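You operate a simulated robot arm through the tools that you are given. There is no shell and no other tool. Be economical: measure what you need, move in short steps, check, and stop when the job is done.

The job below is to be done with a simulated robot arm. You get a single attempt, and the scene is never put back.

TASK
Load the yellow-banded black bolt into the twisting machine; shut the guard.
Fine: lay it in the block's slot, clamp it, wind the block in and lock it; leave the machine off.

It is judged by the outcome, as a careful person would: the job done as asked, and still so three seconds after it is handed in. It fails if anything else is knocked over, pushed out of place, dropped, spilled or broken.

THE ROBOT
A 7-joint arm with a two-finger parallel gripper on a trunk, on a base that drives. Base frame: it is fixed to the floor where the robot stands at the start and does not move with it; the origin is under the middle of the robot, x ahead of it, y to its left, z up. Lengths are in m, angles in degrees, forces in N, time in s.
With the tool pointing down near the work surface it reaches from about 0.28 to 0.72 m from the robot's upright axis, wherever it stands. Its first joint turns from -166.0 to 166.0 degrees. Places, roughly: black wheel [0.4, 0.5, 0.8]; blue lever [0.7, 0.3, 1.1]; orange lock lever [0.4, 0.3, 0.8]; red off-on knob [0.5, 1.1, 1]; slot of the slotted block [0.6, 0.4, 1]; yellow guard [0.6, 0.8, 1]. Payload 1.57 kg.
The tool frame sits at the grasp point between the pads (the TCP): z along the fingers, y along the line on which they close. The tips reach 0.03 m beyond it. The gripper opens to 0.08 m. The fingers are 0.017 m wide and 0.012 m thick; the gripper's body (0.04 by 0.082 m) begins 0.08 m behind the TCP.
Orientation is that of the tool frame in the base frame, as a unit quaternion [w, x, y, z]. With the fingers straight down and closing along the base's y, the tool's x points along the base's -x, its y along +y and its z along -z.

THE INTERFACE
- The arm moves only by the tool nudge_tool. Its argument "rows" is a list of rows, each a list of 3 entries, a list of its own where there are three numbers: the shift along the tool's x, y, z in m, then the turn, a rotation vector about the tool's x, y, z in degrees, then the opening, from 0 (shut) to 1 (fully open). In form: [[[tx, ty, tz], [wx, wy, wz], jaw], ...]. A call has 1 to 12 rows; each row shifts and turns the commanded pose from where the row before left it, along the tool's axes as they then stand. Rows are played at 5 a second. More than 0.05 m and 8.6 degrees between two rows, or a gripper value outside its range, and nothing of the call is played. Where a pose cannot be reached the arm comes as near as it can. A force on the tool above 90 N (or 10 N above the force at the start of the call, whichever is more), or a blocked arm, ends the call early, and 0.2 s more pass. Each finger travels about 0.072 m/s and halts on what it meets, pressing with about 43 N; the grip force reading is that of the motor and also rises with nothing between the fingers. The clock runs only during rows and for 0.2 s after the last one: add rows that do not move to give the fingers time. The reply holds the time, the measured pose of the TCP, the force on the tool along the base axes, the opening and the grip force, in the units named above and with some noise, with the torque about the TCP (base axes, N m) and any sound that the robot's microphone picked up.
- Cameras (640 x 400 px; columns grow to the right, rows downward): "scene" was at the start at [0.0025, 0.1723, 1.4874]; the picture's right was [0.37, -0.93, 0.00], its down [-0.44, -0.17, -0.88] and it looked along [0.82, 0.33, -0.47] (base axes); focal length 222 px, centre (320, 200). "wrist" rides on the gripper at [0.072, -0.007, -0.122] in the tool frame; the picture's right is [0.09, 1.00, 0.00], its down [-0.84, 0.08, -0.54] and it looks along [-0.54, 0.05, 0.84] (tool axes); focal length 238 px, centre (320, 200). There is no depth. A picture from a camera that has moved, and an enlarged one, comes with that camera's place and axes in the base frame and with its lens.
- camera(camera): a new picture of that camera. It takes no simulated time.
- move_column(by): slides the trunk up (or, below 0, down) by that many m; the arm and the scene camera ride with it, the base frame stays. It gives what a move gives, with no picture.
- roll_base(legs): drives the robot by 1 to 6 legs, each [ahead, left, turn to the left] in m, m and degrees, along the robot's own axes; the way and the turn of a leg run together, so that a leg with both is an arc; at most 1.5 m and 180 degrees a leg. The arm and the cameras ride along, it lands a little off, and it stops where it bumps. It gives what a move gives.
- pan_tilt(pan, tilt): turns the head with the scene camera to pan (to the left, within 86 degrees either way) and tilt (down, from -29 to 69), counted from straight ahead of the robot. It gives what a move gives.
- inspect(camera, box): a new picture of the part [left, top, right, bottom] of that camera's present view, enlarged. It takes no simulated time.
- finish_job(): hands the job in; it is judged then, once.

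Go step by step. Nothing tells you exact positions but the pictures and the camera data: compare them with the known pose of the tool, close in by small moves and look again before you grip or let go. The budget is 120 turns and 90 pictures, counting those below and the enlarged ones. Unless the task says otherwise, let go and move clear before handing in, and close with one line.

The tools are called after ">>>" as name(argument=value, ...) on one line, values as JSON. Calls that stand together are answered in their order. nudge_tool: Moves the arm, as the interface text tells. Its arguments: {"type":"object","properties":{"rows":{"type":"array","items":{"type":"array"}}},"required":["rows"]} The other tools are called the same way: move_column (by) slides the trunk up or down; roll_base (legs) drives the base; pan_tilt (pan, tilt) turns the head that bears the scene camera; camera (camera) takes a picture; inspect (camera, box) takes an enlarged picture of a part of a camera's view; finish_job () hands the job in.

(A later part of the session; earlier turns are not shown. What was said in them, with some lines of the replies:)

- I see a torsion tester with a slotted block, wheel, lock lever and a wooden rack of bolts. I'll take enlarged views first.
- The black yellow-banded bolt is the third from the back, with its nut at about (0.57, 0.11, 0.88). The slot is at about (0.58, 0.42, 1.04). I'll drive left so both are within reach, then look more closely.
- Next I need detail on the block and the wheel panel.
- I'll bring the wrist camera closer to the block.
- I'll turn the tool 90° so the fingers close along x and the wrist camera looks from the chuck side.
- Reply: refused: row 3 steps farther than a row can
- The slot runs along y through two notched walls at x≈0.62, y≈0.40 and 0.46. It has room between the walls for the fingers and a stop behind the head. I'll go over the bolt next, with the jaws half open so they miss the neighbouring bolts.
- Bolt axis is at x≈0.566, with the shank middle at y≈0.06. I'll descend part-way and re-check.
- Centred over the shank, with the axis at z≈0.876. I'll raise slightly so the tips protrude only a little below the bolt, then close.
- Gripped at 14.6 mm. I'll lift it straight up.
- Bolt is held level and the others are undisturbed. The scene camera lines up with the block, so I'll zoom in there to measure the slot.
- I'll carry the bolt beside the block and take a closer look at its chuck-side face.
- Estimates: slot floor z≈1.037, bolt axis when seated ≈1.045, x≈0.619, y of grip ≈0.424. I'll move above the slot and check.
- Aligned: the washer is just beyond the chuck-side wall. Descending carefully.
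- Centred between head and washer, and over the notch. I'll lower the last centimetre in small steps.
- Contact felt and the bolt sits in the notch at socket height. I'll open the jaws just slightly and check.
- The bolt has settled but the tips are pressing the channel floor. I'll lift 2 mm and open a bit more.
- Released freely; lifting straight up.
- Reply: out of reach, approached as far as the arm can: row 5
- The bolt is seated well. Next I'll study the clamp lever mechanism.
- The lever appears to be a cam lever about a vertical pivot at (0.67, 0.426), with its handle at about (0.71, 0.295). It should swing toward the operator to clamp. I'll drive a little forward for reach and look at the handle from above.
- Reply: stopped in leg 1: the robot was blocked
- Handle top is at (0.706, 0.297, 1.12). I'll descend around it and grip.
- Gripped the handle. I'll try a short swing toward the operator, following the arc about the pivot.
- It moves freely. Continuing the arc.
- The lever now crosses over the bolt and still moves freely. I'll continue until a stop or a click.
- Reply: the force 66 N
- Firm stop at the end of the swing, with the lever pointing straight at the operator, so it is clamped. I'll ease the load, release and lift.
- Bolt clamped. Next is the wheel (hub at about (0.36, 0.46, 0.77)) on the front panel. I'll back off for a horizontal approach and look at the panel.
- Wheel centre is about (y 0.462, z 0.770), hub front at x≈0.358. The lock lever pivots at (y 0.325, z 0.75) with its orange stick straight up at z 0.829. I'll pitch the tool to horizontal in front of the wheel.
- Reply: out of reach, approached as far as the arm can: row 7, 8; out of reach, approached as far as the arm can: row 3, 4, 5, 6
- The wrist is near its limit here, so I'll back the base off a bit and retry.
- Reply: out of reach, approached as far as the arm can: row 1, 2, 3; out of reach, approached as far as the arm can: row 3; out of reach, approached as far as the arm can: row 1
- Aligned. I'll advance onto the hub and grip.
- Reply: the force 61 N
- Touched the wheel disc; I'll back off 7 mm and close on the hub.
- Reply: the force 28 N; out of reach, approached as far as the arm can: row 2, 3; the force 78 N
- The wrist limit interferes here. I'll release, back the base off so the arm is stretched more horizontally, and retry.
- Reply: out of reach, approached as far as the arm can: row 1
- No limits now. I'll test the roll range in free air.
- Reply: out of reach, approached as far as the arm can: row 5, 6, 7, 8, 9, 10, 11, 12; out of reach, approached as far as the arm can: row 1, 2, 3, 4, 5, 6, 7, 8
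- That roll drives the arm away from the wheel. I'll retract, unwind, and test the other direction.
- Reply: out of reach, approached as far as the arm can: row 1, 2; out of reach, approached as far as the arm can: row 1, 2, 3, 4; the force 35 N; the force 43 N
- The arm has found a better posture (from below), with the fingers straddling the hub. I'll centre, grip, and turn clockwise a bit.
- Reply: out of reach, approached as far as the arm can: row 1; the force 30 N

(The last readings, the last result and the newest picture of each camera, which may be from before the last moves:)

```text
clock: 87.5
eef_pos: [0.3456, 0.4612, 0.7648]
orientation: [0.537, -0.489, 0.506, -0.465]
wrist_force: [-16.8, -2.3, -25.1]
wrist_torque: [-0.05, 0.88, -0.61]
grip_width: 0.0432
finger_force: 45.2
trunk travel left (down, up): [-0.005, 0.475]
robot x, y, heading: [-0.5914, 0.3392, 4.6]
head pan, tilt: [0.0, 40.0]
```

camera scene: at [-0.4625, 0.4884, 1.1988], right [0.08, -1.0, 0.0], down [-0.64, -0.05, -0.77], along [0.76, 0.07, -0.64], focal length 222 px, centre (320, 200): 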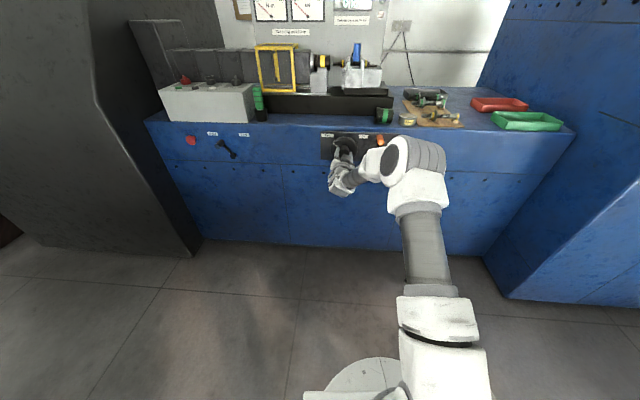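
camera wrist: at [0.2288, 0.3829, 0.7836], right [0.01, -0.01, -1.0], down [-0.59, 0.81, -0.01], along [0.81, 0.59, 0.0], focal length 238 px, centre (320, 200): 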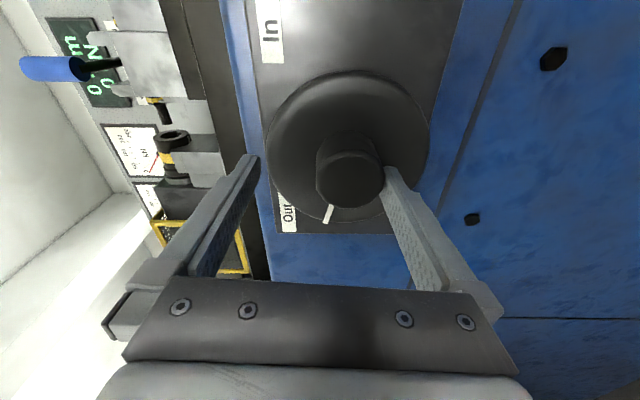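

>>> nudge_tool(rows=[[[0, 0.004, -0.002], [0, 0, 8], 0], [[0, 0.003, 0], [0, 0, 8], 0], [[0, 0, 0], [0, 0, 8], 0], [[0, 0, 0], [0, 0, 8], 0], [[0, 0, 0], [0, 0, 0], 0]])

>>> camera(camera="wrist")

```text
clock: 88.8
eef_pos: [0.3447, 0.4617, 0.7658]
orientation: [0.648, -0.328, 0.618, -0.3]
wrist_force: [29.6, -8.9, -5.9]
wrist_torque: [-0.05, -0.71, -1.17]
grip_width: 0.0431
finger_force: 45.3
trunk travel left (down, up): [-0.005, 0.475]
robot x, y, heading: [-0.5936, 0.3413, 4.9]
head pan, tilt: [0.0, 40.0]
```

```text
25 pictures are left
camera wrist: at [0.2274, 0.393, 0.7249], right [-0.01, 0.53, -0.85], down [-0.59, 0.68, 0.43], along [0.81, 0.5, 0.3], focal length 238 px, centre (320, 200)
```

wrist: 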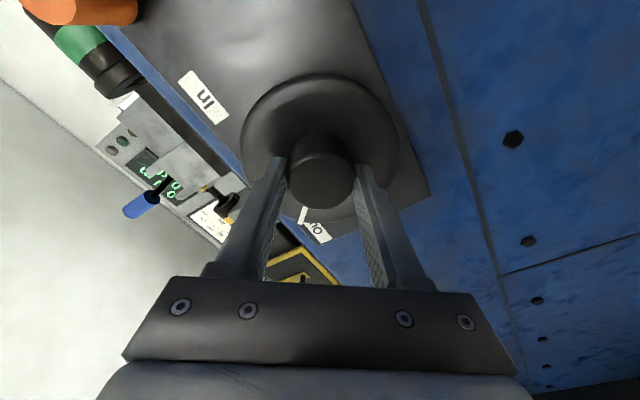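

The wheel turns with the hand, with almost no axial torque. Continuing clockwise.

>>> nudge_tool(rows=[[[0, 0, 0.002], [0, 0, 8], 0], [[0, 0, 0], [0, 0, 8], 0], [[0, 0, 0], [0, 0, 8], 0], [[0, 0, 0], [0, 0, 8], 0], [[0, 0, 0], [0, 0, 8], 0], [[0, 0, 0], [0, 0, 8], 0], [[0, 0, 0], [0, 0, 8], 0], [[0, 0, 0], [0, 0, 0], 0]])

>>> inspect(camera="scene", box=[290, 30, 400, 150])

```text
clock: 90.5
eef_pos: [0.344, 0.4611, 0.7656]
orientation: [0.713, 0.001, 0.7, 0.039]
wrist_force: [-3.8, -17.2, -4.3]
wrist_torque: [-0.03, -0.43, -1.91]
grip_width: 0.0435
finger_force: 44.7
trunk travel left (down, up): [-0.005, 0.475]
robot x, y, heading: [-0.5901, 0.3404, 4.6]
head pan, tilt: [0.0, 40.0]
```

```text
3.33 times, centred on (345, 90) of scene
camera zoom: at [-0.6, 0.4789, 1.199], right [0.08, -1.0, 0.0], down [-0.64, -0.05, -0.77], along [0.76, 0.06, -0.64], focal length 739 px, centre (237, 567)
```

zoom: 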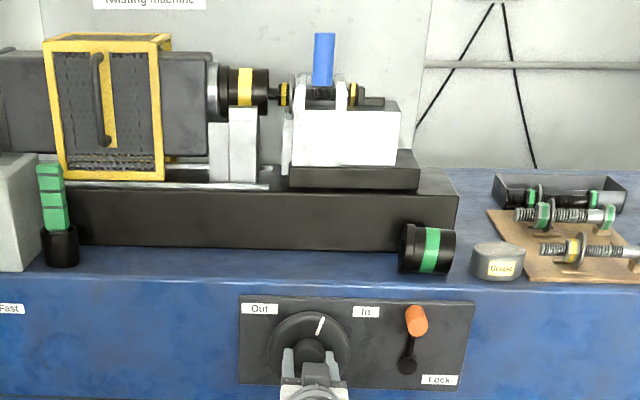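

The block has moved in and the bolt end is entering the socket. The mark is nearing "In", so I'll continue.

>>> nudge_tool(rows=[[[0, 0, 0], [0, 0, 8], 0], [[0, 0, 0], [0, 0, 8], 0], [[0, 0, 0], [0, 0, 8], 0], [[0, 0, 0], [0, 0, 0], 0]])

>>> inspect(camera="scene", box=[290, 30, 400, 150])

```text
clock: 91.5
eef_pos: [0.3443, 0.4606, 0.7665]
orientation: [0.692, 0.135, 0.688, 0.172]
wrist_force: [-10.5, -17.5, -2.4]
wrist_torque: [0.05, 1.12, -1.36]
grip_width: 0.0435
finger_force: 44.6
trunk travel left (down, up): [-0.005, 0.475]
robot x, y, heading: [-0.5906, 0.3394, 4.6]
head pan, tilt: [0.0, 40.0]
```

```text
3.33 times, centred on (345, 90) of scene
camera zoom: at [-0.6005, 0.4788, 1.1991], right [0.08, -1.0, 0.0], down [-0.64, -0.05, -0.77], along [0.76, 0.06, -0.64], focal length 739 px, centre (237, 567)
```

zoom: 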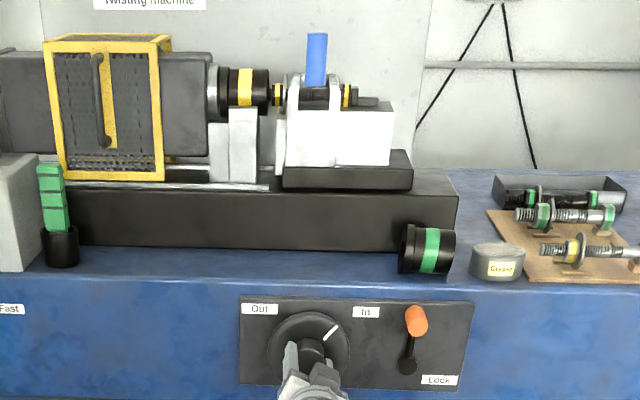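

>>> nudge_tool(rows=[[[0, 0, 0], [0, 0, 8], 0], [[0, 0, 0], [0, 0, 8], 0], [[0, 0, 0], [0, 0, 8], 0], [[0, 0, 0], [0, 0, 0], 0]])

>>> inspect(camera="scene", box=[290, 30, 400, 150])

```text
clock: 92.5
eef_pos: [0.3439, 0.46, 0.765]
orientation: [0.646, 0.268, 0.647, 0.303]
wrist_force: [-42.1, -24.3, -10.2]
wrist_torque: [-0.06, 0.8, -2.42]
grip_width: 0.043
finger_force: 45.4
out of reach, approached as far as the arm can: row 1
trunk travel left (down, up): [-0.005, 0.475]
robot x, y, heading: [-0.5897, 0.3396, 4.5]
head pan, tilt: [0.0, 40.0]
```

```text
3.33 times, centred on (345, 90) of scene
camera zoom: at [-0.6014, 0.4785, 1.199], right [0.08, -1.0, 0.0], down [-0.64, -0.05, -0.77], along [0.76, 0.06, -0.64], focal length 739 px, centre (237, 567)
```

zoom: 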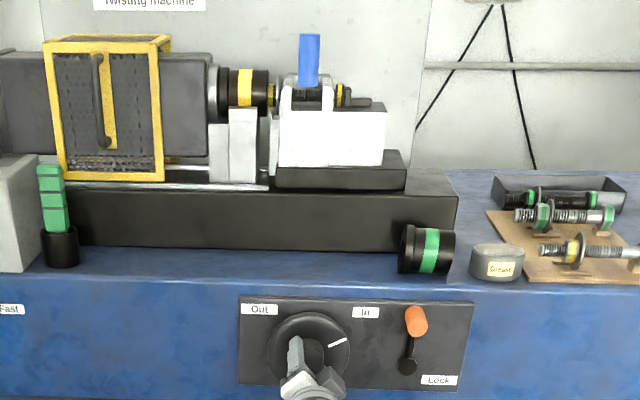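

The nut is entering the socket. I'll ease the axial push and continue.

>>> nudge_tool(rows=[[[0, 0, -0.003], [0, 0, 7], 0], [[0, 0, 0], [0, 0, 8], 0], [[0, 0, 0], [0, 0, 8], 0], [[0, 0, 0], [0, 0, 0], 0]])

>>> inspect(camera="scene", box=[290, 30, 400, 150])

```text
clock: 93.5
eef_pos: [0.3441, 0.4601, 0.7647]
orientation: [0.572, 0.391, 0.581, 0.426]
wrist_force: [24.9, -14.7, -7.3]
wrist_torque: [-0.66, 0.85, -1.44]
grip_width: 0.0442
finger_force: 44.4
trunk travel left (down, up): [-0.005, 0.475]
robot x, y, heading: [-0.592, 0.3406, 4.9]
head pan, tilt: [0.0, 40.0]
```

```text
3.33 times, centred on (345, 90) of scene
camera zoom: at [-0.5979, 0.4792, 1.1991], right [0.08, -1.0, 0.0], down [-0.64, -0.05, -0.76], along [0.76, 0.06, -0.64], focal length 739 px, centre (237, 567)
```

zoom: 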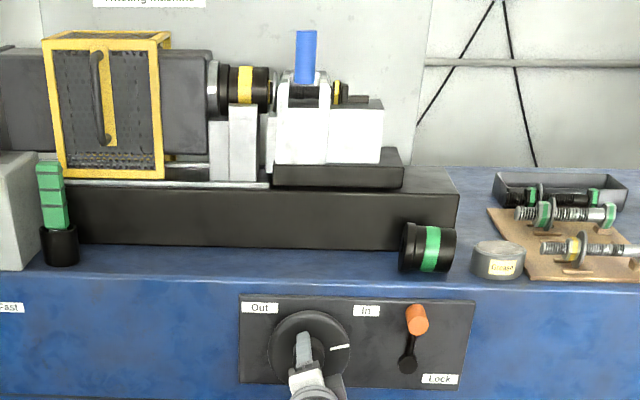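

Resistance now shows (−0.66 N·m) and the mark is at 3 o'clock, likely the end stop. I'll check the nut and socket closely.

>>> inspect(camera="scene", box=[320, 40, 365, 72])

>>> nudge_tool(rows=[[[0, 0, 0.002], [0, 0, 6], 0], [[0, 0, 0], [0, 0, 0], 0]])

>>> inspect(camera="scene", box=[290, 30, 400, 150])

```text
12.50 times, centred on (342, 56) of scene
camera zoom: at [-0.5979, 0.4792, 1.1991], right [0.08, -1.0, 0.0], down [-0.64, -0.05, -0.76], along [0.76, 0.06, -0.64], focal length 2772 px, centre (39, 2000)
```

zoom: 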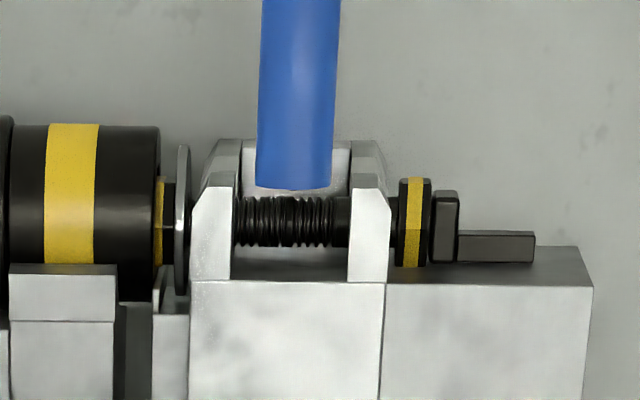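

```text
clock: 94.2
eef_pos: [0.3426, 0.4618, 0.7636]
orientation: [0.549, 0.42, 0.561, 0.454]
wrist_force: [-14.3, -17.1, -10.8]
wrist_torque: [-0.56, 0.91, -0.81]
grip_width: 0.0438
finger_force: 45.0
trunk travel left (down, up): [-0.005, 0.475]
robot x, y, heading: [-0.5914, 0.339, 4.9]
head pan, tilt: [0.0, 40.0]
```

```text
3.33 times, centred on (345, 90) of scene
camera zoom: at [-0.6002, 0.479, 1.1989], right [0.08, -1.0, 0.0], down [-0.64, -0.05, -0.77], along [0.76, 0.06, -0.64], focal length 739 px, centre (237, 567)
```

zoom: 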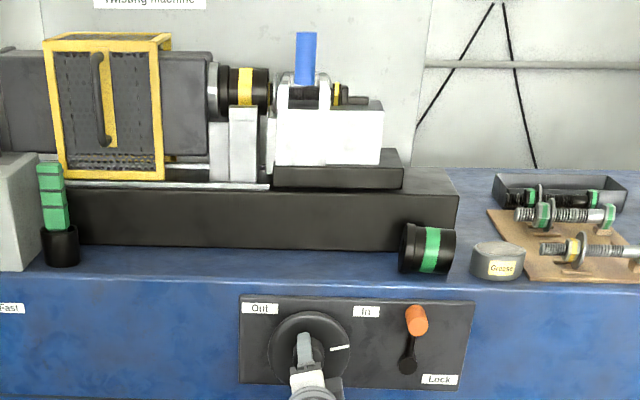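

The wheel is at its stop and the nut is engaged in the socket. I'll release the hub, retract, and move in front of the orange lever.

>>> nudge_tool(rows=[[[0, 0, 0], [0, 0, 0], 0.4], [[0, 0, 0], [0, 0, 0], 0.8], [[0, 0, 0], [0, 0, 0], 0.8], [[0, 0, 0], [0, 0, 0], 0.8], [[0, 0, -0.03], [0, 0, 0], 0.8], [[0, 0, -0.035], [0, 0, 0], 0.8], [[0, 0, 0], [0, 0, 0], 0.8]])

>>> nudge_tool(rows=[[[0, 0, 0], [0, 0, -8.5], 0.7], [[0, 0, 0], [0, 0, -8.5], 0.7], [[0, 0, 0], [0, 0, -8.5], 0.7], [[0, 0, 0], [0, 0, -8.5], 0.7], [[0, 0, 0], [0, 0, 0], 0.7]])

```text
clock: 95.8
eef_pos: [0.3425, 0.4639, 0.7671]
orientation: [0.55, 0.418, 0.561, 0.456]
wrist_force: [0.9, -0.2, 0.5]
wrist_torque: [-0.03, 0.02, 0.0]
grip_width: 0.0641
finger_force: 0.0
out of reach, approached as far as the arm can: row 5, 6
trunk travel left (down, up): [-0.005, 0.475]
robot x, y, heading: [-0.5886, 0.3408, 5.0]
head pan, tilt: [0.0, 40.0]
```

```text
clock: 97.0
eef_pos: [0.344, 0.4639, 0.7647]
orientation: [0.659, 0.235, 0.659, 0.277]
wrist_force: [-1.3, -0.3, -0.2]
wrist_torque: [0.0, -0.02, 0.01]
grip_width: 0.056
finger_force: 0.0
trunk travel left (down, up): [-0.005, 0.475]
robot x, y, heading: [-0.5893, 0.344, 4.4]
head pan, tilt: [0.0, 40.0]
```

The arm can't retract here, so I'll back the base straight out instead and then strafe to the lever.

>>> roll_base(legs=[[-0.09, 0.0075, 0]])

>>> nudge_tool(rows=[[[-0.022, 0.022, 0], [0, 0, 0], 0.7], [[-0.022, 0.022, 0], [0, 0, 0], 0.7], [[0, 0, 0], [0, 0, 0], 0.7]])

>>> roll_base(legs=[[0.01, -0.137, 0]])

>>> camera(camera="wrist")

```text
clock: 98.0
eef_pos: [0.3024, 0.4635, 0.7652]
orientation: [0.659, 0.236, 0.659, 0.276]
wrist_force: [0.1, 0.0, 0.6]
wrist_torque: [0.01, 0.0, -0.02]
grip_width: 0.0558
finger_force: 0.1
trunk travel left (down, up): [-0.005, 0.475]
robot x, y, heading: [-0.632, 0.3393, 4.9]
head pan, tilt: [0.0, 40.0]
stopped in leg 1: the robot was blocked; the commanded pose is now the measured one
```

```text
clock: 98.8
eef_pos: [0.3012, 0.4657, 0.8262]
orientation: [0.659, 0.235, 0.659, 0.276]
wrist_force: [0.5, 0.5, 0.2]
wrist_torque: [-0.01, 0.0, 0.0]
grip_width: 0.0561
finger_force: 0.0
trunk travel left (down, up): [-0.005, 0.475]
robot x, y, heading: [-0.6358, 0.3401, 4.8]
head pan, tilt: [0.0, 40.0]
```

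```text
clock: 100.5
eef_pos: [0.3216, 0.3302, 0.8267]
orientation: [0.658, 0.236, 0.659, 0.277]
wrist_force: [-0.4, 0.1, 0.6]
wrist_torque: [-0.02, 0.02, 0.01]
grip_width: 0.0557
finger_force: 0.0
trunk travel left (down, up): [-0.005, 0.475]
robot x, y, heading: [-0.6115, 0.2054, 5.0]
head pan, tilt: [0.0, 40.0]
```

```text
18 pictures are left
camera wrist: at [0.1995, 0.3668, 0.7662], right [-0.06, 0.8, 0.6], down [-0.53, -0.54, 0.66], along [0.85, -0.28, 0.45], focal length 238 px, centre (320, 200)
```

wrist: 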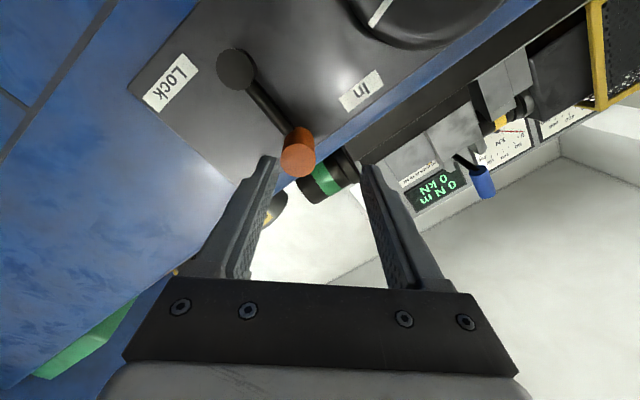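

The stick is at about (y 0.323, z 0.815). I'll centre on it, advance, and grip.

>>> nudge_tool(rows=[[[0.0054, -0.0128, 0], [0, 0, 0], 0.7], [[0, 0, 0.012], [0, 0, 0], 0.7], [[0, 0, 0.012], [0, 0, 0], 0.7], [[0, 0, 0], [0, 0, 0], 0.7]])

>>> inspect(camera="wrist", box=[220, 40, 420, 240])

```text
clock: 101.5
eef_pos: [0.3213, 0.3253, 0.813]
orientation: [0.659, 0.235, 0.659, 0.276]
wrist_force: [-0.6, -0.9, 0.6]
wrist_torque: [-0.01, -0.01, -0.01]
grip_width: 0.0562
finger_force: 0.0
out of reach, approached as far as the arm can: row 2, 3
trunk travel left (down, up): [-0.005, 0.475]
robot x, y, heading: [-0.6117, 0.2051, 4.8]
head pan, tilt: [0.0, 40.0]
```

```text
2.00 times, centred on (320, 140) of wrist
camera zoom: at [0.2, 0.3612, 0.7531], right [-0.06, 0.8, 0.6], down [-0.53, -0.54, 0.66], along [0.85, -0.28, 0.45], focal length 477 px, centre (320, 320)
```

zoom: 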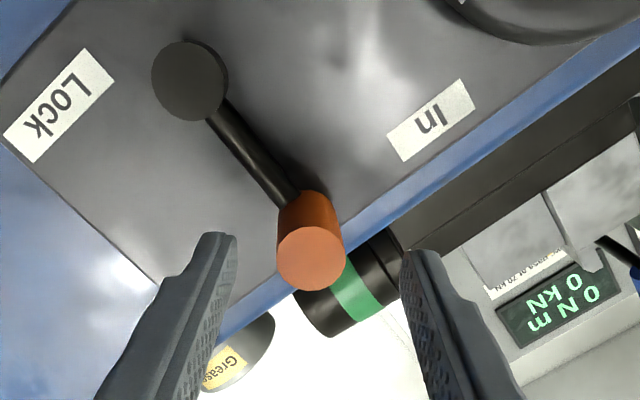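

Well centred, but the arm is at full stretch. I'll drive the base forward slightly, then grip.

>>> roll_base(legs=[[0.03, -0.004, 0]])

>>> nudge_tool(rows=[[[0, 0, 0], [0, 0, 0], 0.4], [[0, 0, 0], [0, 0, 0], 0.2], [[0, 0, 0], [0, 0, 0], 0.2]])

>>> inspect(camera="wrist", box=[220, 40, 420, 240])

```text
clock: 102.4
eef_pos: [0.3521, 0.3228, 0.8128]
orientation: [0.659, 0.236, 0.659, 0.276]
wrist_force: [-0.4, -0.5, 0.0]
wrist_torque: [0.01, -0.01, 0.02]
grip_width: 0.0561
finger_force: 0.0
trunk travel left (down, up): [-0.005, 0.475]
robot x, y, heading: [-0.5807, 0.2038, 4.7]
head pan, tilt: [0.0, 40.0]
```

```text
clock: 103.2
eef_pos: [0.3528, 0.3233, 0.8121]
orientation: [0.658, 0.235, 0.66, 0.276]
wrist_force: [-1.9, -2.0, -2.1]
wrist_torque: [-0.09, 0.33, -0.81]
grip_width: 0.0265
finger_force: 37.9
trunk travel left (down, up): [-0.005, 0.475]
robot x, y, heading: [-0.5807, 0.204, 4.9]
head pan, tilt: [0.0, 40.0]
```

```text
2.00 times, centred on (320, 140) of wrist
camera zoom: at [0.23, 0.3594, 0.7526], right [-0.05, 0.8, 0.6], down [-0.53, -0.54, 0.66], along [0.85, -0.28, 0.45], focal length 477 px, centre (320, 320)
```

zoom: 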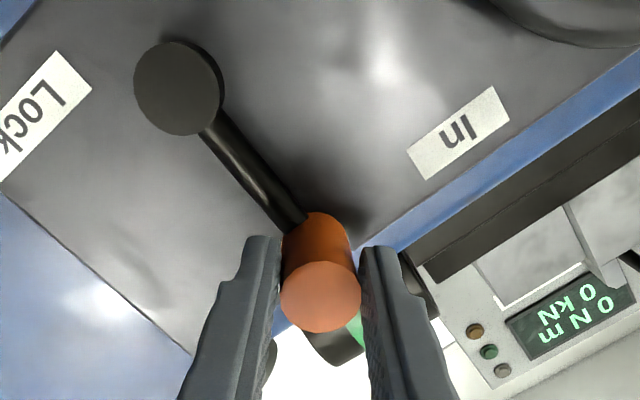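

Gripped. I'll swing the lever clockwise toward "Lock" along its arc.

>>> nudge_tool(rows=[[[-0.01, -0.0143, 0], [0, 0, 0], 0.1], [[-0.006, -0.0165, 0], [0, 0, 0], 0.1], [[-0.0016, -0.0173, 0], [0, 0, 0], 0.1], [[0, 0, 0], [0, 0, 0], 0.1]])

```text
clock: 104.2
eef_pos: [0.3546, 0.2744, 0.7966]
orientation: [0.66, 0.234, 0.658, 0.276]
wrist_force: [-12.2, -0.2, 9.9]
wrist_torque: [0.25, 0.5, -0.62]
grip_width: 0.0264
finger_force: 37.3
trunk travel left (down, up): [-0.005, 0.475]
robot x, y, heading: [-0.5844, 0.2076, 4.5]
head pan, tilt: [0.0, 40.0]
```

>>> nudge_tool(rows=[[[0.0031, -0.0173, 0], [0, 0, 0], 0.1], [[0.0075, -0.0159, 0], [0, 0, 0], 0.1], [[0, 0, 0], [0, 0, 0], 0.1]])

>>> camera(camera="wrist")

```text
clock: 105.0
eef_pos: [0.3573, 0.2592, 0.7636]
orientation: [0.658, 0.234, 0.659, 0.277]
wrist_force: [-14.5, -0.4, 3.9]
wrist_torque: [0.32, 1.08, -0.32]
grip_width: 0.0267
finger_force: 37.7
trunk travel left (down, up): [-0.005, 0.475]
robot x, y, heading: [-0.5816, 0.2062, 4.8]
head pan, tilt: [0.0, 40.0]
```

```text
15 pictures are left
camera wrist: at [0.2343, 0.2947, 0.7037], right [-0.06, 0.8, 0.6], down [-0.53, -0.54, 0.66], along [0.85, -0.28, 0.45], focal length 238 px, centre (320, 200)
```

wrist: 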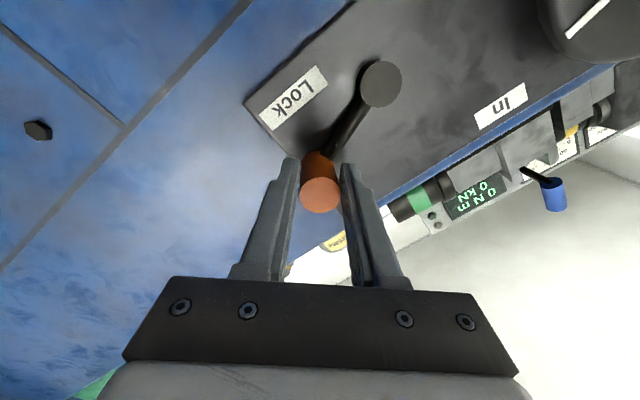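

Moving well, at about 75°. Continuing in small steps to the stop.

>>> nudge_tool(rows=[[[0.0112, -0.0134, 0], [0, 0, 0], 0.1], [[0, 0, 0], [0, 0, 0], 0.1]])

```text
clock: 105.6
eef_pos: [0.3575, 0.256, 0.751]
orientation: [0.661, 0.234, 0.656, 0.279]
wrist_force: [-9.4, -0.8, 17.1]
wrist_torque: [-0.06, 0.46, -0.74]
grip_width: 0.0268
finger_force: 37.7
trunk travel left (down, up): [-0.005, 0.475]
robot x, y, heading: [-0.5823, 0.205, 4.8]
head pan, tilt: [0.0, 40.0]
```

>>> nudge_tool(rows=[[[0.0089, -0.0081, 0], [0, 0, 0], 0.1], [[0, 0, 0], [0, 0, 0], 0.1]])

>>> inspect(camera="wrist", box=[220, 20, 460, 220])

```text
clock: 106.2
eef_pos: [0.3576, 0.2573, 0.7501]
orientation: [0.667, 0.231, 0.651, 0.28]
wrist_force: [3.2, -2.7, 37.0]
wrist_torque: [-0.07, 0.4, -0.64]
grip_width: 0.027
finger_force: 37.7
trunk travel left (down, up): [-0.005, 0.475]
robot x, y, heading: [-0.5814, 0.2062, 4.4]
head pan, tilt: [0.0, 40.0]
```

```text
2.00 times, centred on (340, 120) of wrist
camera zoom: at [0.2368, 0.2931, 0.6874], right [-0.07, 0.79, 0.6], down [-0.54, -0.54, 0.64], along [0.84, -0.28, 0.47], focal length 477 px, centre (280, 360)
```

zoom: 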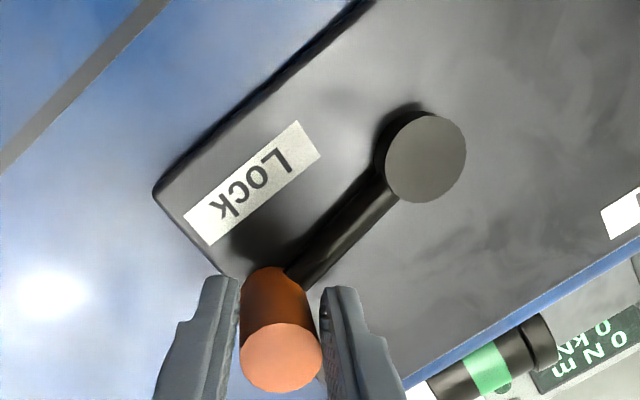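

Firm stop with the lever horizontal at "Lock". I'll relieve, release and back away.

>>> nudge_tool(rows=[[[-0.0095, 0.009, 0], [0, 0, 0], 0.1], [[0, 0, 0], [0, 0, 0], 0.6], [[0, 0, 0], [0, 0, 0], 0.7], [[0, 0, 0], [0, 0, 0], 0.7]])

>>> roll_base(legs=[[-0.048, 0.004, 0]])

>>> pan_tilt(pan=10, tilt=30)

>>> camera(camera="scene")

```text
clock: 107.2
eef_pos: [0.3571, 0.2567, 0.745]
orientation: [0.658, 0.236, 0.659, 0.276]
wrist_force: [-0.3, -0.7, -0.4]
wrist_torque: [0.05, 0.0, -0.03]
grip_width: 0.056
finger_force: 0.0
trunk travel left (down, up): [-0.005, 0.475]
robot x, y, heading: [-0.5822, 0.2058, 5.0]
head pan, tilt: [0.0, 40.0]
```

```text
clock: 108.2
eef_pos: [0.3074, 0.255, 0.7462]
orientation: [0.659, 0.235, 0.659, 0.275]
wrist_force: [0.1, 0.2, 0.2]
wrist_torque: [0.0, 0.02, 0.0]
grip_width: 0.056
finger_force: 0.1
trunk travel left (down, up): [-0.005, 0.475]
robot x, y, heading: [-0.6308, 0.2051, 4.6]
head pan, tilt: [0.0, 40.0]
```

```text
clock: 108.9
eef_pos: [0.3081, 0.2563, 0.746]
orientation: [0.659, 0.234, 0.659, 0.277]
wrist_force: [0.3, 0.3, -0.7]
wrist_torque: [-0.06, 0.0, 0.03]
grip_width: 0.0562
finger_force: 0.1
trunk travel left (down, up): [-0.005, 0.475]
robot x, y, heading: [-0.6315, 0.205, 4.8]
head pan, tilt: [10.0, 30.0]
```

```text
13 pictures are left
camera scene: at [-0.6352, 0.3588, 1.2142], right [0.25, -0.97, 0.0], down [-0.48, -0.13, -0.87], along [0.84, 0.22, -0.5], focal length 222 px, centre (320, 200)
```

scene: 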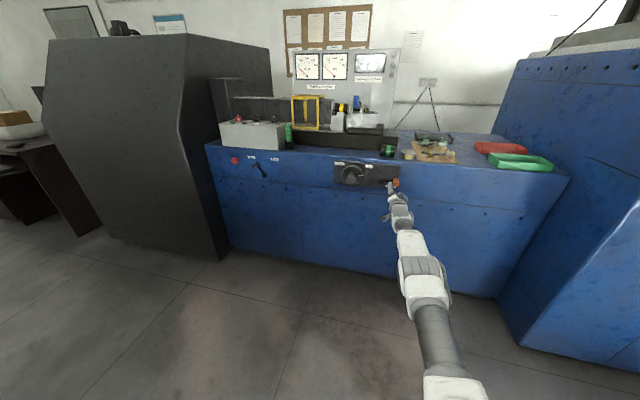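

Locked. Next is the guard: its handle is at about (0.51, 0.746, 1.06) and it slides toward −y. I'll raise the trunk, point the tool down again, and drive over.

>>> move_column(by=0.4)

>>> nudge_tool(rows=[[[0, 0, 0], [0, 0, -8], 0], [[0, 0, 0], [0, 0, -8], 0], [[0, 0, 0], [0, 0, -8], 0], [[0, 0, 0], [0, 0, -8], 0], [[0, 0, 0], [0, 0, -8], 0], [[0, 0, 0], [0, 0, -2], 0]])

>>> nudge_tool(rows=[[[0, 0, -0.01], [0, 8.5, 0], 0], [[0, 0, -0.01], [0, 8.5, 0], 0], [[0, 0, -0.01], [0, 8.5, 0], 0], [[0, 0, 0], [0, 8.5, 0], 0], [[0, 0, 0], [0, 8.5, 0], 0], [[0, 0, 0], [0, 8.5, 0], 0], [[0, 0, 0], [0, 8.5, 0], 0], [[0, 0, 0], [0, 8.5, 0], 0], [[0, 0, 0], [0, 8.5, 0], 0], [[0, 0, 0], [0, 8.5, 0], 0], [[0, 0, 0], [0, 4, 0], 0]])

```text
clock: 112.7
eef_pos: [0.3085, 0.2566, 1.1467]
orientation: [0.659, 0.236, 0.659, 0.276]
wrist_force: [-0.5, -0.5, 0.4]
wrist_torque: [-0.02, 0.02, 0.0]
grip_width: 0.056
finger_force: 0.0
trunk travel left (down, up): [-0.405, 0.075]
robot x, y, heading: [-0.6294, 0.2062, 4.6]
head pan, tilt: [10.0, 30.0]
```

```text
clock: 114.1
eef_pos: [0.3083, 0.2555, 1.1461]
orientation: [0.714, -0.018, 0.7, 0.022]
wrist_force: [-1.6, -0.5, 0.7]
wrist_torque: [0.0, -0.06, 0.03]
grip_width: 0.0
finger_force: 21.0
trunk travel left (down, up): [-0.405, 0.075]
robot x, y, heading: [-0.6279, 0.2036, 4.7]
head pan, tilt: [10.0, 30.0]
```

```text
clock: 116.5
eef_pos: [0.0891, 0.1992, 1.1014]
orientation: [0.019, -0.027, 0.999, 0.004]
wrist_force: [-0.8, 0.8, 0.8]
wrist_torque: [0.02, -0.04, 0.0]
grip_width: 0.0
finger_force: 21.4
out of reach, approached as far as the arm can: row 5, 6, 7, 8, 9, 10
trunk travel left (down, up): [-0.405, 0.075]
robot x, y, heading: [-0.6305, 0.2053, 4.6]
head pan, tilt: [10.0, 30.0]
```

>>> nudge_tool(rows=[[[0.04, 0, -0.02], [0, 0, 0], 0], [[0.04, 0, -0.02], [0, 0, 0], 0], [[0.04, 0, -0.02], [0, 0, 0], 0], [[0.04, 0, -0.02], [0, 0, 0], 0], [[0.04, 0, -0.02], [0, 0, 0], 0], [[0, 0, 0], [0, 0, 0], 0]])

>>> roll_base(legs=[[0, 0, -4.7], [0.25, 0.45, 0], [0.28, 0, 0]])

>>> pan_tilt(pan=10, tilt=40)

>>> camera(camera="scene")

>>> camera(camera="wrist")

```text
clock: 117.9
eef_pos: [-0.1123, 0.1866, 1.1907]
orientation: [0.019, -0.028, 0.999, 0.004]
wrist_force: [0.0, -0.5, 0.5]
wrist_torque: [0.01, -0.04, -0.01]
grip_width: 0.0
finger_force: 21.2
trunk travel left (down, up): [-0.405, 0.075]
robot x, y, heading: [-0.6281, 0.2049, 4.7]
head pan, tilt: [10.0, 30.0]
```

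```text
clock: 124.4
eef_pos: [0.4214, 0.5944, 1.1912]
orientation: [0.02, 0.019, 1.0, 0.003]
wrist_force: [-0.6, -0.3, 0.6]
wrist_torque: [-0.03, 0.0, -0.03]
grip_width: 0.0
finger_force: 20.9
trunk travel left (down, up): [-0.405, 0.075]
robot x, y, heading: [-0.0922, 0.6589, -0.5]
head pan, tilt: [10.0, 30.0]
```

```text
clock: 125.1
eef_pos: [0.42, 0.5936, 1.1924]
orientation: [0.019, 0.019, 1.0, 0.003]
wrist_force: [-0.5, -0.3, 0.4]
wrist_torque: [0.0, 0.03, -0.02]
grip_width: 0.0002
finger_force: 21.1
trunk travel left (down, up): [-0.405, 0.075]
robot x, y, heading: [-0.0908, 0.6568, -0.6]
head pan, tilt: [10.0, 40.0]
```

```text
12 pictures are left
camera scene: at [-0.0905, 0.8114, 1.5989], right [0.17, -0.99, 0.0], down [-0.63, -0.11, -0.77], along [0.76, 0.13, -0.64], focal length 222 px, centre (320, 200)
```

scene: 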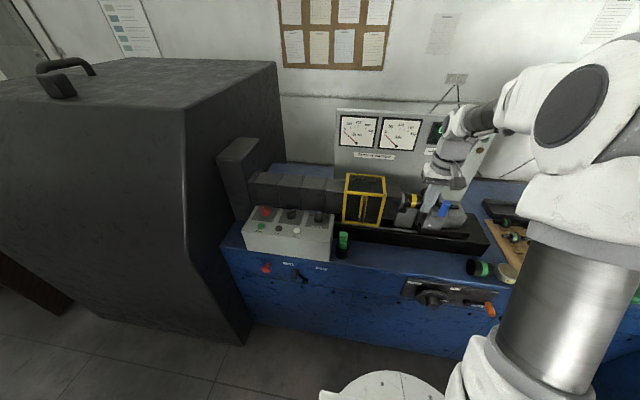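

```text
11 pictures are left
camera wrist: at [0.3445, 0.5885, 1.3109], right [-0.06, 1.0, 0.0], down [0.82, 0.04, 0.57], along [0.57, 0.03, -0.82], focal length 238 px, centre (320, 200)
```

wrist: 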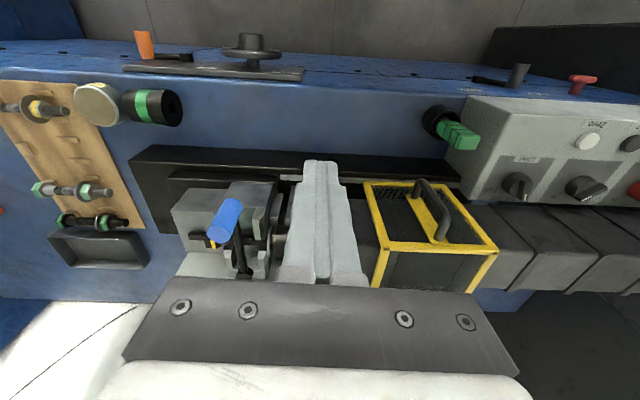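

Guard front face is at x≈0.55, top z≈1.11, handle bar at about (0.51, 0.743). I'll go above the +y side of the handle with closed fingers.

>>> nudge_tool(rows=[[[-0.016, 0.039, 0], [0, 0, 0], 0], [[-0.016, 0.039, 0], [0, 0, 0], 0], [[-0.016, 0.039, 0], [0, 0, 0], 0], [[-0.016, 0.039, 0], [0, 0, 0], 0], [[-0.018, 0.036, 0], [0, 0, 0], 0], [[0, 0, 0], [0, 0, 0], 0]])

>>> inspect(camera="wrist", box=[180, 80, 460, 280])

```text
clock: 126.5
eef_pos: [0.5099, 0.7816, 1.1969]
orientation: [0.02, 0.019, 1.0, 0.002]
wrist_force: [-0.2, 0.5, -0.5]
wrist_torque: [0.02, 0.03, 0.0]
grip_width: 0.0
finger_force: 21.2
trunk travel left (down, up): [-0.405, 0.075]
robot x, y, heading: [-0.0924, 0.6579, -0.6]
head pan, tilt: [10.0, 40.0]
```

```text
2.00 times, centred on (320, 180) of wrist
camera zoom: at [0.434, 0.776, 1.3161], right [-0.05, 1.0, 0.0], down [0.82, 0.04, 0.57], along [0.57, 0.03, -0.82], focal length 477 px, centre (320, 240)
```

zoom: 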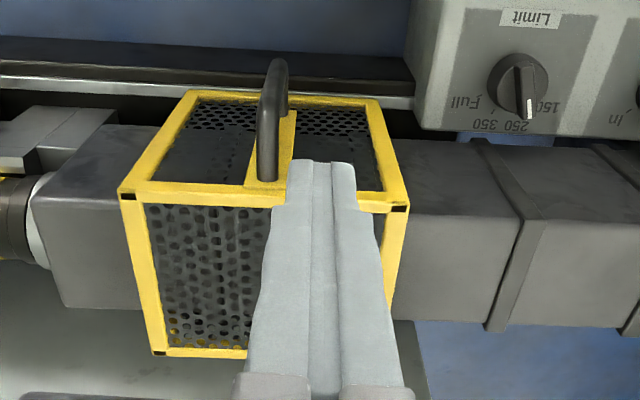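

Handle bar confirmed at x≈0.51, y≈0.752. I'll descend beside it on the +y side.

>>> nudge_tool(rows=[[[-0.002, 0.006, 0.03], [0, 0, 0], 0], [[0, 0, 0.035], [0, 0, 0], 0], [[0, 0, 0.035], [0, 0, 0], 0], [[0, 0, 0.035], [0, 0, 0], 0], [[0, 0, 0], [0, 0, 0], 0]])

>>> inspect(camera="wrist", box=[180, 80, 460, 280])

```text
clock: 127.7
eef_pos: [0.5164, 0.7911, 1.0607]
orientation: [0.019, 0.018, 1.0, 0.003]
wrist_force: [-0.1, -1.1, 0.2]
wrist_torque: [0.0, 0.0, 0.01]
grip_width: 0.0
finger_force: 21.5
trunk travel left (down, up): [-0.405, 0.075]
robot x, y, heading: [-0.0916, 0.6622, -0.3]
head pan, tilt: [10.0, 40.0]
```

```text
2.00 times, centred on (320, 180) of wrist
camera zoom: at [0.4399, 0.7849, 1.1797], right [-0.06, 1.0, 0.0], down [0.82, 0.04, 0.57], along [0.57, 0.03, -0.82], focal length 477 px, centre (320, 240)
```

zoom: 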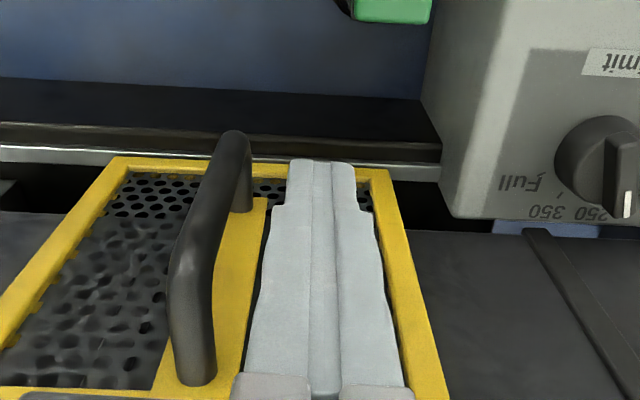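

>>> nudge_tool(rows=[[[-0.001, -0.025, 0], [0, 0, 0], 0], [[-0.001, -0.025, 0], [0, 0, 0], 0], [[-0.001, -0.025, 0], [0, 0, 0], 0], [[0, 0, 0], [0, 0, 0], 0]])

>>> inspect(camera="scene", box=[300, 130, 500, 280])

```text
clock: 128.7
eef_pos: [0.518, 0.7136, 1.0629]
orientation: [0.019, 0.018, 1.0, 0.003]
wrist_force: [-0.3, 0.1, 0.4]
wrist_torque: [-0.01, 0.0, -0.01]
grip_width: 0.0
finger_force: 20.5
trunk travel left (down, up): [-0.405, 0.075]
robot x, y, heading: [-0.094, 0.6589, -0.4]
head pan, tilt: [10.0, 40.0]
```

```text
2.67 times, centred on (400, 205) of scene
camera zoom: at [-0.0905, 0.8113, 1.5989], right [0.17, -0.99, 0.0], down [-0.63, -0.11, -0.77], along [0.76, 0.13, -0.64], focal length 591 px, centre (107, 187)
```

zoom: 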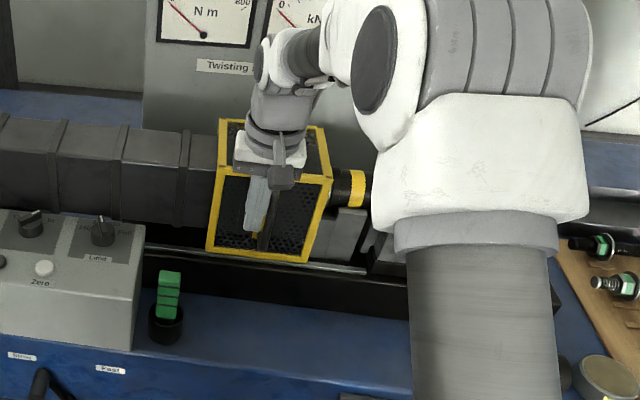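

The guard slides easily. Continuing.

>>> nudge_tool(rows=[[[-0.001, -0.025, 0], [0, 0, 0], 0], [[-0.001, -0.025, 0], [0, 0, 0], 0], [[-0.001, -0.02, 0], [0, 0, 0], 0], [[0, 0, 0], [0, 0, 0], 0]])

```text
clock: 129.7
eef_pos: [0.5178, 0.6442, 1.0612]
orientation: [0.019, 0.018, 1.0, 0.003]
wrist_force: [0.5, -0.1, 0.4]
wrist_torque: [-0.01, 0.02, -0.04]
grip_width: 0.0
finger_force: 21.0
trunk travel left (down, up): [-0.405, 0.075]
robot x, y, heading: [-0.0947, 0.6621, -0.5]
head pan, tilt: [10.0, 40.0]
```

>>> inspect(camera="wrist", box=[120, 80, 460, 280])

```text
1.88 times, centred on (290, 180) of wrist
camera zoom: at [0.4412, 0.6383, 1.1803], right [-0.06, 1.0, 0.0], down [0.82, 0.04, 0.57], along [0.57, 0.03, -0.82], focal length 449 px, centre (376, 238)
```

zoom: 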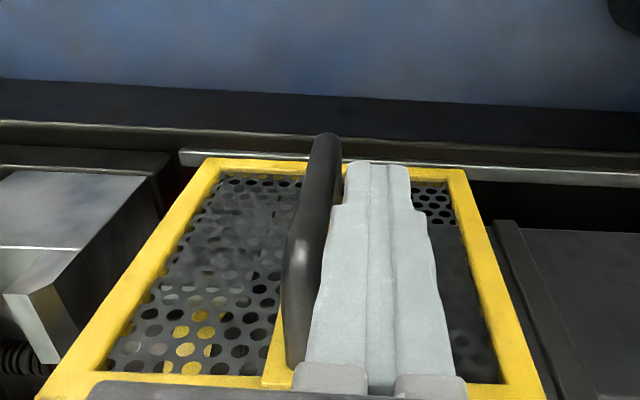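

The guard now covers the socket and is near the rail end. I'll push on in small steps until it stops.

>>> nudge_tool(rows=[[[0, -0.008, 0], [0, 0, 0], 0], [[0, -0.008, 0], [0, 0, 0], 0], [[0, 0, 0], [0, 0, 0], 0]])

```text
clock: 130.5
eef_pos: [0.5172, 0.6271, 1.0592]
orientation: [0.019, 0.018, 1.0, 0.003]
wrist_force: [0.7, 0.3, 0.8]
wrist_torque: [-0.01, -0.02, 0.01]
grip_width: 0.0002
finger_force: 21.8
trunk travel left (down, up): [-0.405, 0.075]
robot x, y, heading: [-0.0908, 0.6592, -0.3]
head pan, tilt: [10.0, 40.0]
```

>>> inspect(camera="scene", box=[330, 150, 490, 260])

```text
3.64 times, centred on (410, 205) of scene
camera zoom: at [-0.0905, 0.8115, 1.5989], right [0.17, -0.99, 0.0], down [-0.63, -0.11, -0.77], along [0.76, 0.13, -0.64], focal length 806 px, centre (-7, 182)
```

zoom: 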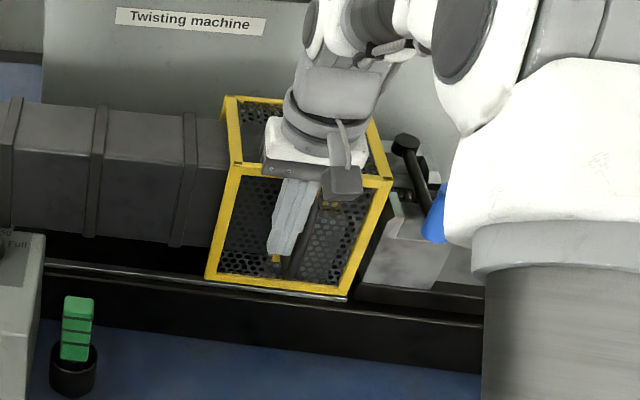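

>>> nudge_tool(rows=[[[0, -0.006, 0], [0, 0, 0], 0], [[0, -0.006, 0], [0, 0, 0], 0], [[0, 0, 0], [0, 0, 0], 0]])

```text
clock: 131.3
eef_pos: [0.5177, 0.6255, 1.0612]
orientation: [0.02, 0.014, 1.0, 0.007]
wrist_force: [1.0, 34.5, 0.1]
wrist_torque: [-0.88, 0.02, 0.19]
grip_width: 0.0
finger_force: 21.0
trunk travel left (down, up): [-0.405, 0.075]
robot x, y, heading: [-0.0941, 0.66, -0.5]
head pan, tilt: [10.0, 40.0]
```

Firm stop, so the guard is shut. I'll back off from the handle, lift, and take final looks.

>>> nudge_tool(rows=[[[0, 0.025, 0], [0, 0, 0], 0], [[0, 0.01, 0], [0, 0, 0], 0], [[0, 0, -0.04], [0, 0, 0], 0], [[0, 0, -0.045], [0, 0, 0], 0], [[0, 0, -0.045], [0, 0, 0], 0], [[0.04, 0, 0], [0, 0, 0], 0], [[0.04, 0, 0], [0, 0, 0], 0], [[0.04, 0, 0], [0, 0, 0], 0]])

>>> roll_base(legs=[[-0.2, 0, 0]])

>>> camera(camera="scene")

>>> camera(camera="wrist")

```text
clock: 133.1
eef_pos: [0.3923, 0.6549, 1.1858]
orientation: [0.019, 0.018, 1.0, 0.003]
wrist_force: [0.2, 0.3, 0.2]
wrist_torque: [-0.02, 0.04, 0.0]
grip_width: 0.0
finger_force: 21.3
trunk travel left (down, up): [-0.405, 0.075]
robot x, y, heading: [-0.0976, 0.6571, -0.5]
head pan, tilt: [10.0, 40.0]
```

```text
clock: 135.1
eef_pos: [0.1895, 0.6576, 1.187]
orientation: [0.02, 0.018, 1.0, 0.003]
wrist_force: [0.9, -0.4, -0.1]
wrist_torque: [-0.03, 0.0, 0.01]
grip_width: 0.0
finger_force: 21.1
trunk travel left (down, up): [-0.405, 0.075]
robot x, y, heading: [-0.2952, 0.6608, -0.4]
head pan, tilt: [10.0, 40.0]
```

```text
5 pictures are left
camera scene: at [-0.295, 0.8129, 1.5989], right [0.17, -0.99, 0.0], down [-0.63, -0.11, -0.77], along [0.76, 0.13, -0.64], focal length 222 px, centre (320, 200)
```

scene: 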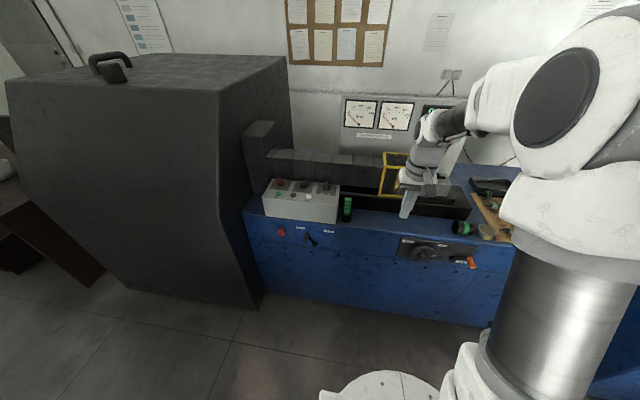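

```text
4 pictures are left
camera wrist: at [0.1129, 0.6521, 1.3053], right [-0.06, 1.0, 0.0], down [0.82, 0.04, 0.57], along [0.57, 0.04, -0.82], focal length 238 px, centre (320, 200)
```

wrist: 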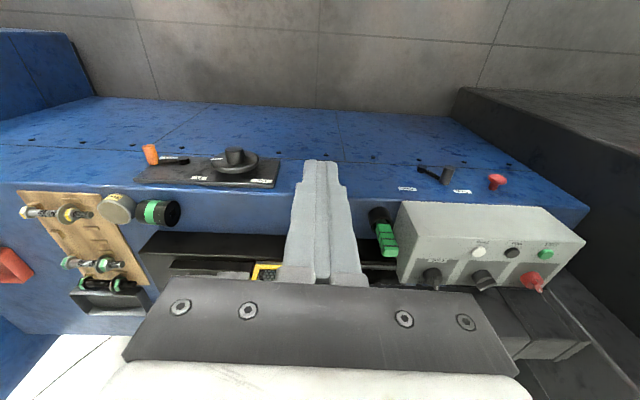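

One last check of the block and bolt from a better angle.

>>> nudge_tool(rows=[[[-0.04, 0, -0.02], [0, 0, 0], 0], [[-0.04, 0, -0.02], [0, 0, 0], 0], [[-0.04, 0, -0.02], [0, 0, 0], 0], [[-0.04, 0, 0], [0, 0, 0], 0], [[0, 0, 0], [0, 0, 0], 0]])

>>> inspect(camera="wrist", box=[120, 100, 420, 290])

```text
clock: 136.3
eef_pos: [0.3475, 0.6506, 1.2546]
orientation: [0.019, 0.017, 1.0, 0.003]
wrist_force: [0.8, -0.6, -0.5]
wrist_torque: [0.0, 0.02, -0.01]
grip_width: 0.0
finger_force: 21.0
trunk travel left (down, up): [-0.405, 0.075]
robot x, y, heading: [-0.3019, 0.6589, -0.2]
head pan, tilt: [10.0, 40.0]
```

```text
2.11 times, centred on (270, 195) of wrist
camera zoom: at [0.2713, 0.6454, 1.3727], right [-0.06, 1.0, 0.0], down [0.82, 0.04, 0.57], along [0.57, 0.04, -0.82], focal length 502 px, centre (425, 210)
```

zoom: 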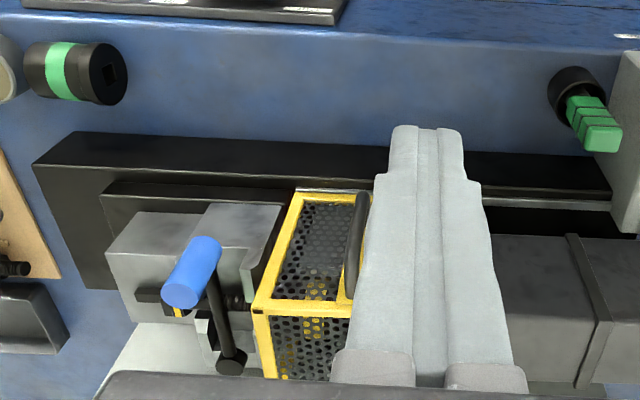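

The guard is shut over the socket, the bolt is clamped with its nut engaged, the lock lever is at "Lock", and I left the machine's controls untouched. The arm is clear, so I'm handing in.

>>> finish_job()

```text
The job is handed in.
```

The yellow-banded black bolt is in the block's slot and clamped, the block is wound in and locked, the guard is shut, and the machine is off. The base bumped something twice while driving: once ahead, probably against the bench, and once backing up. I saw nothing moved on the bench, but I didn't look behind the robot.
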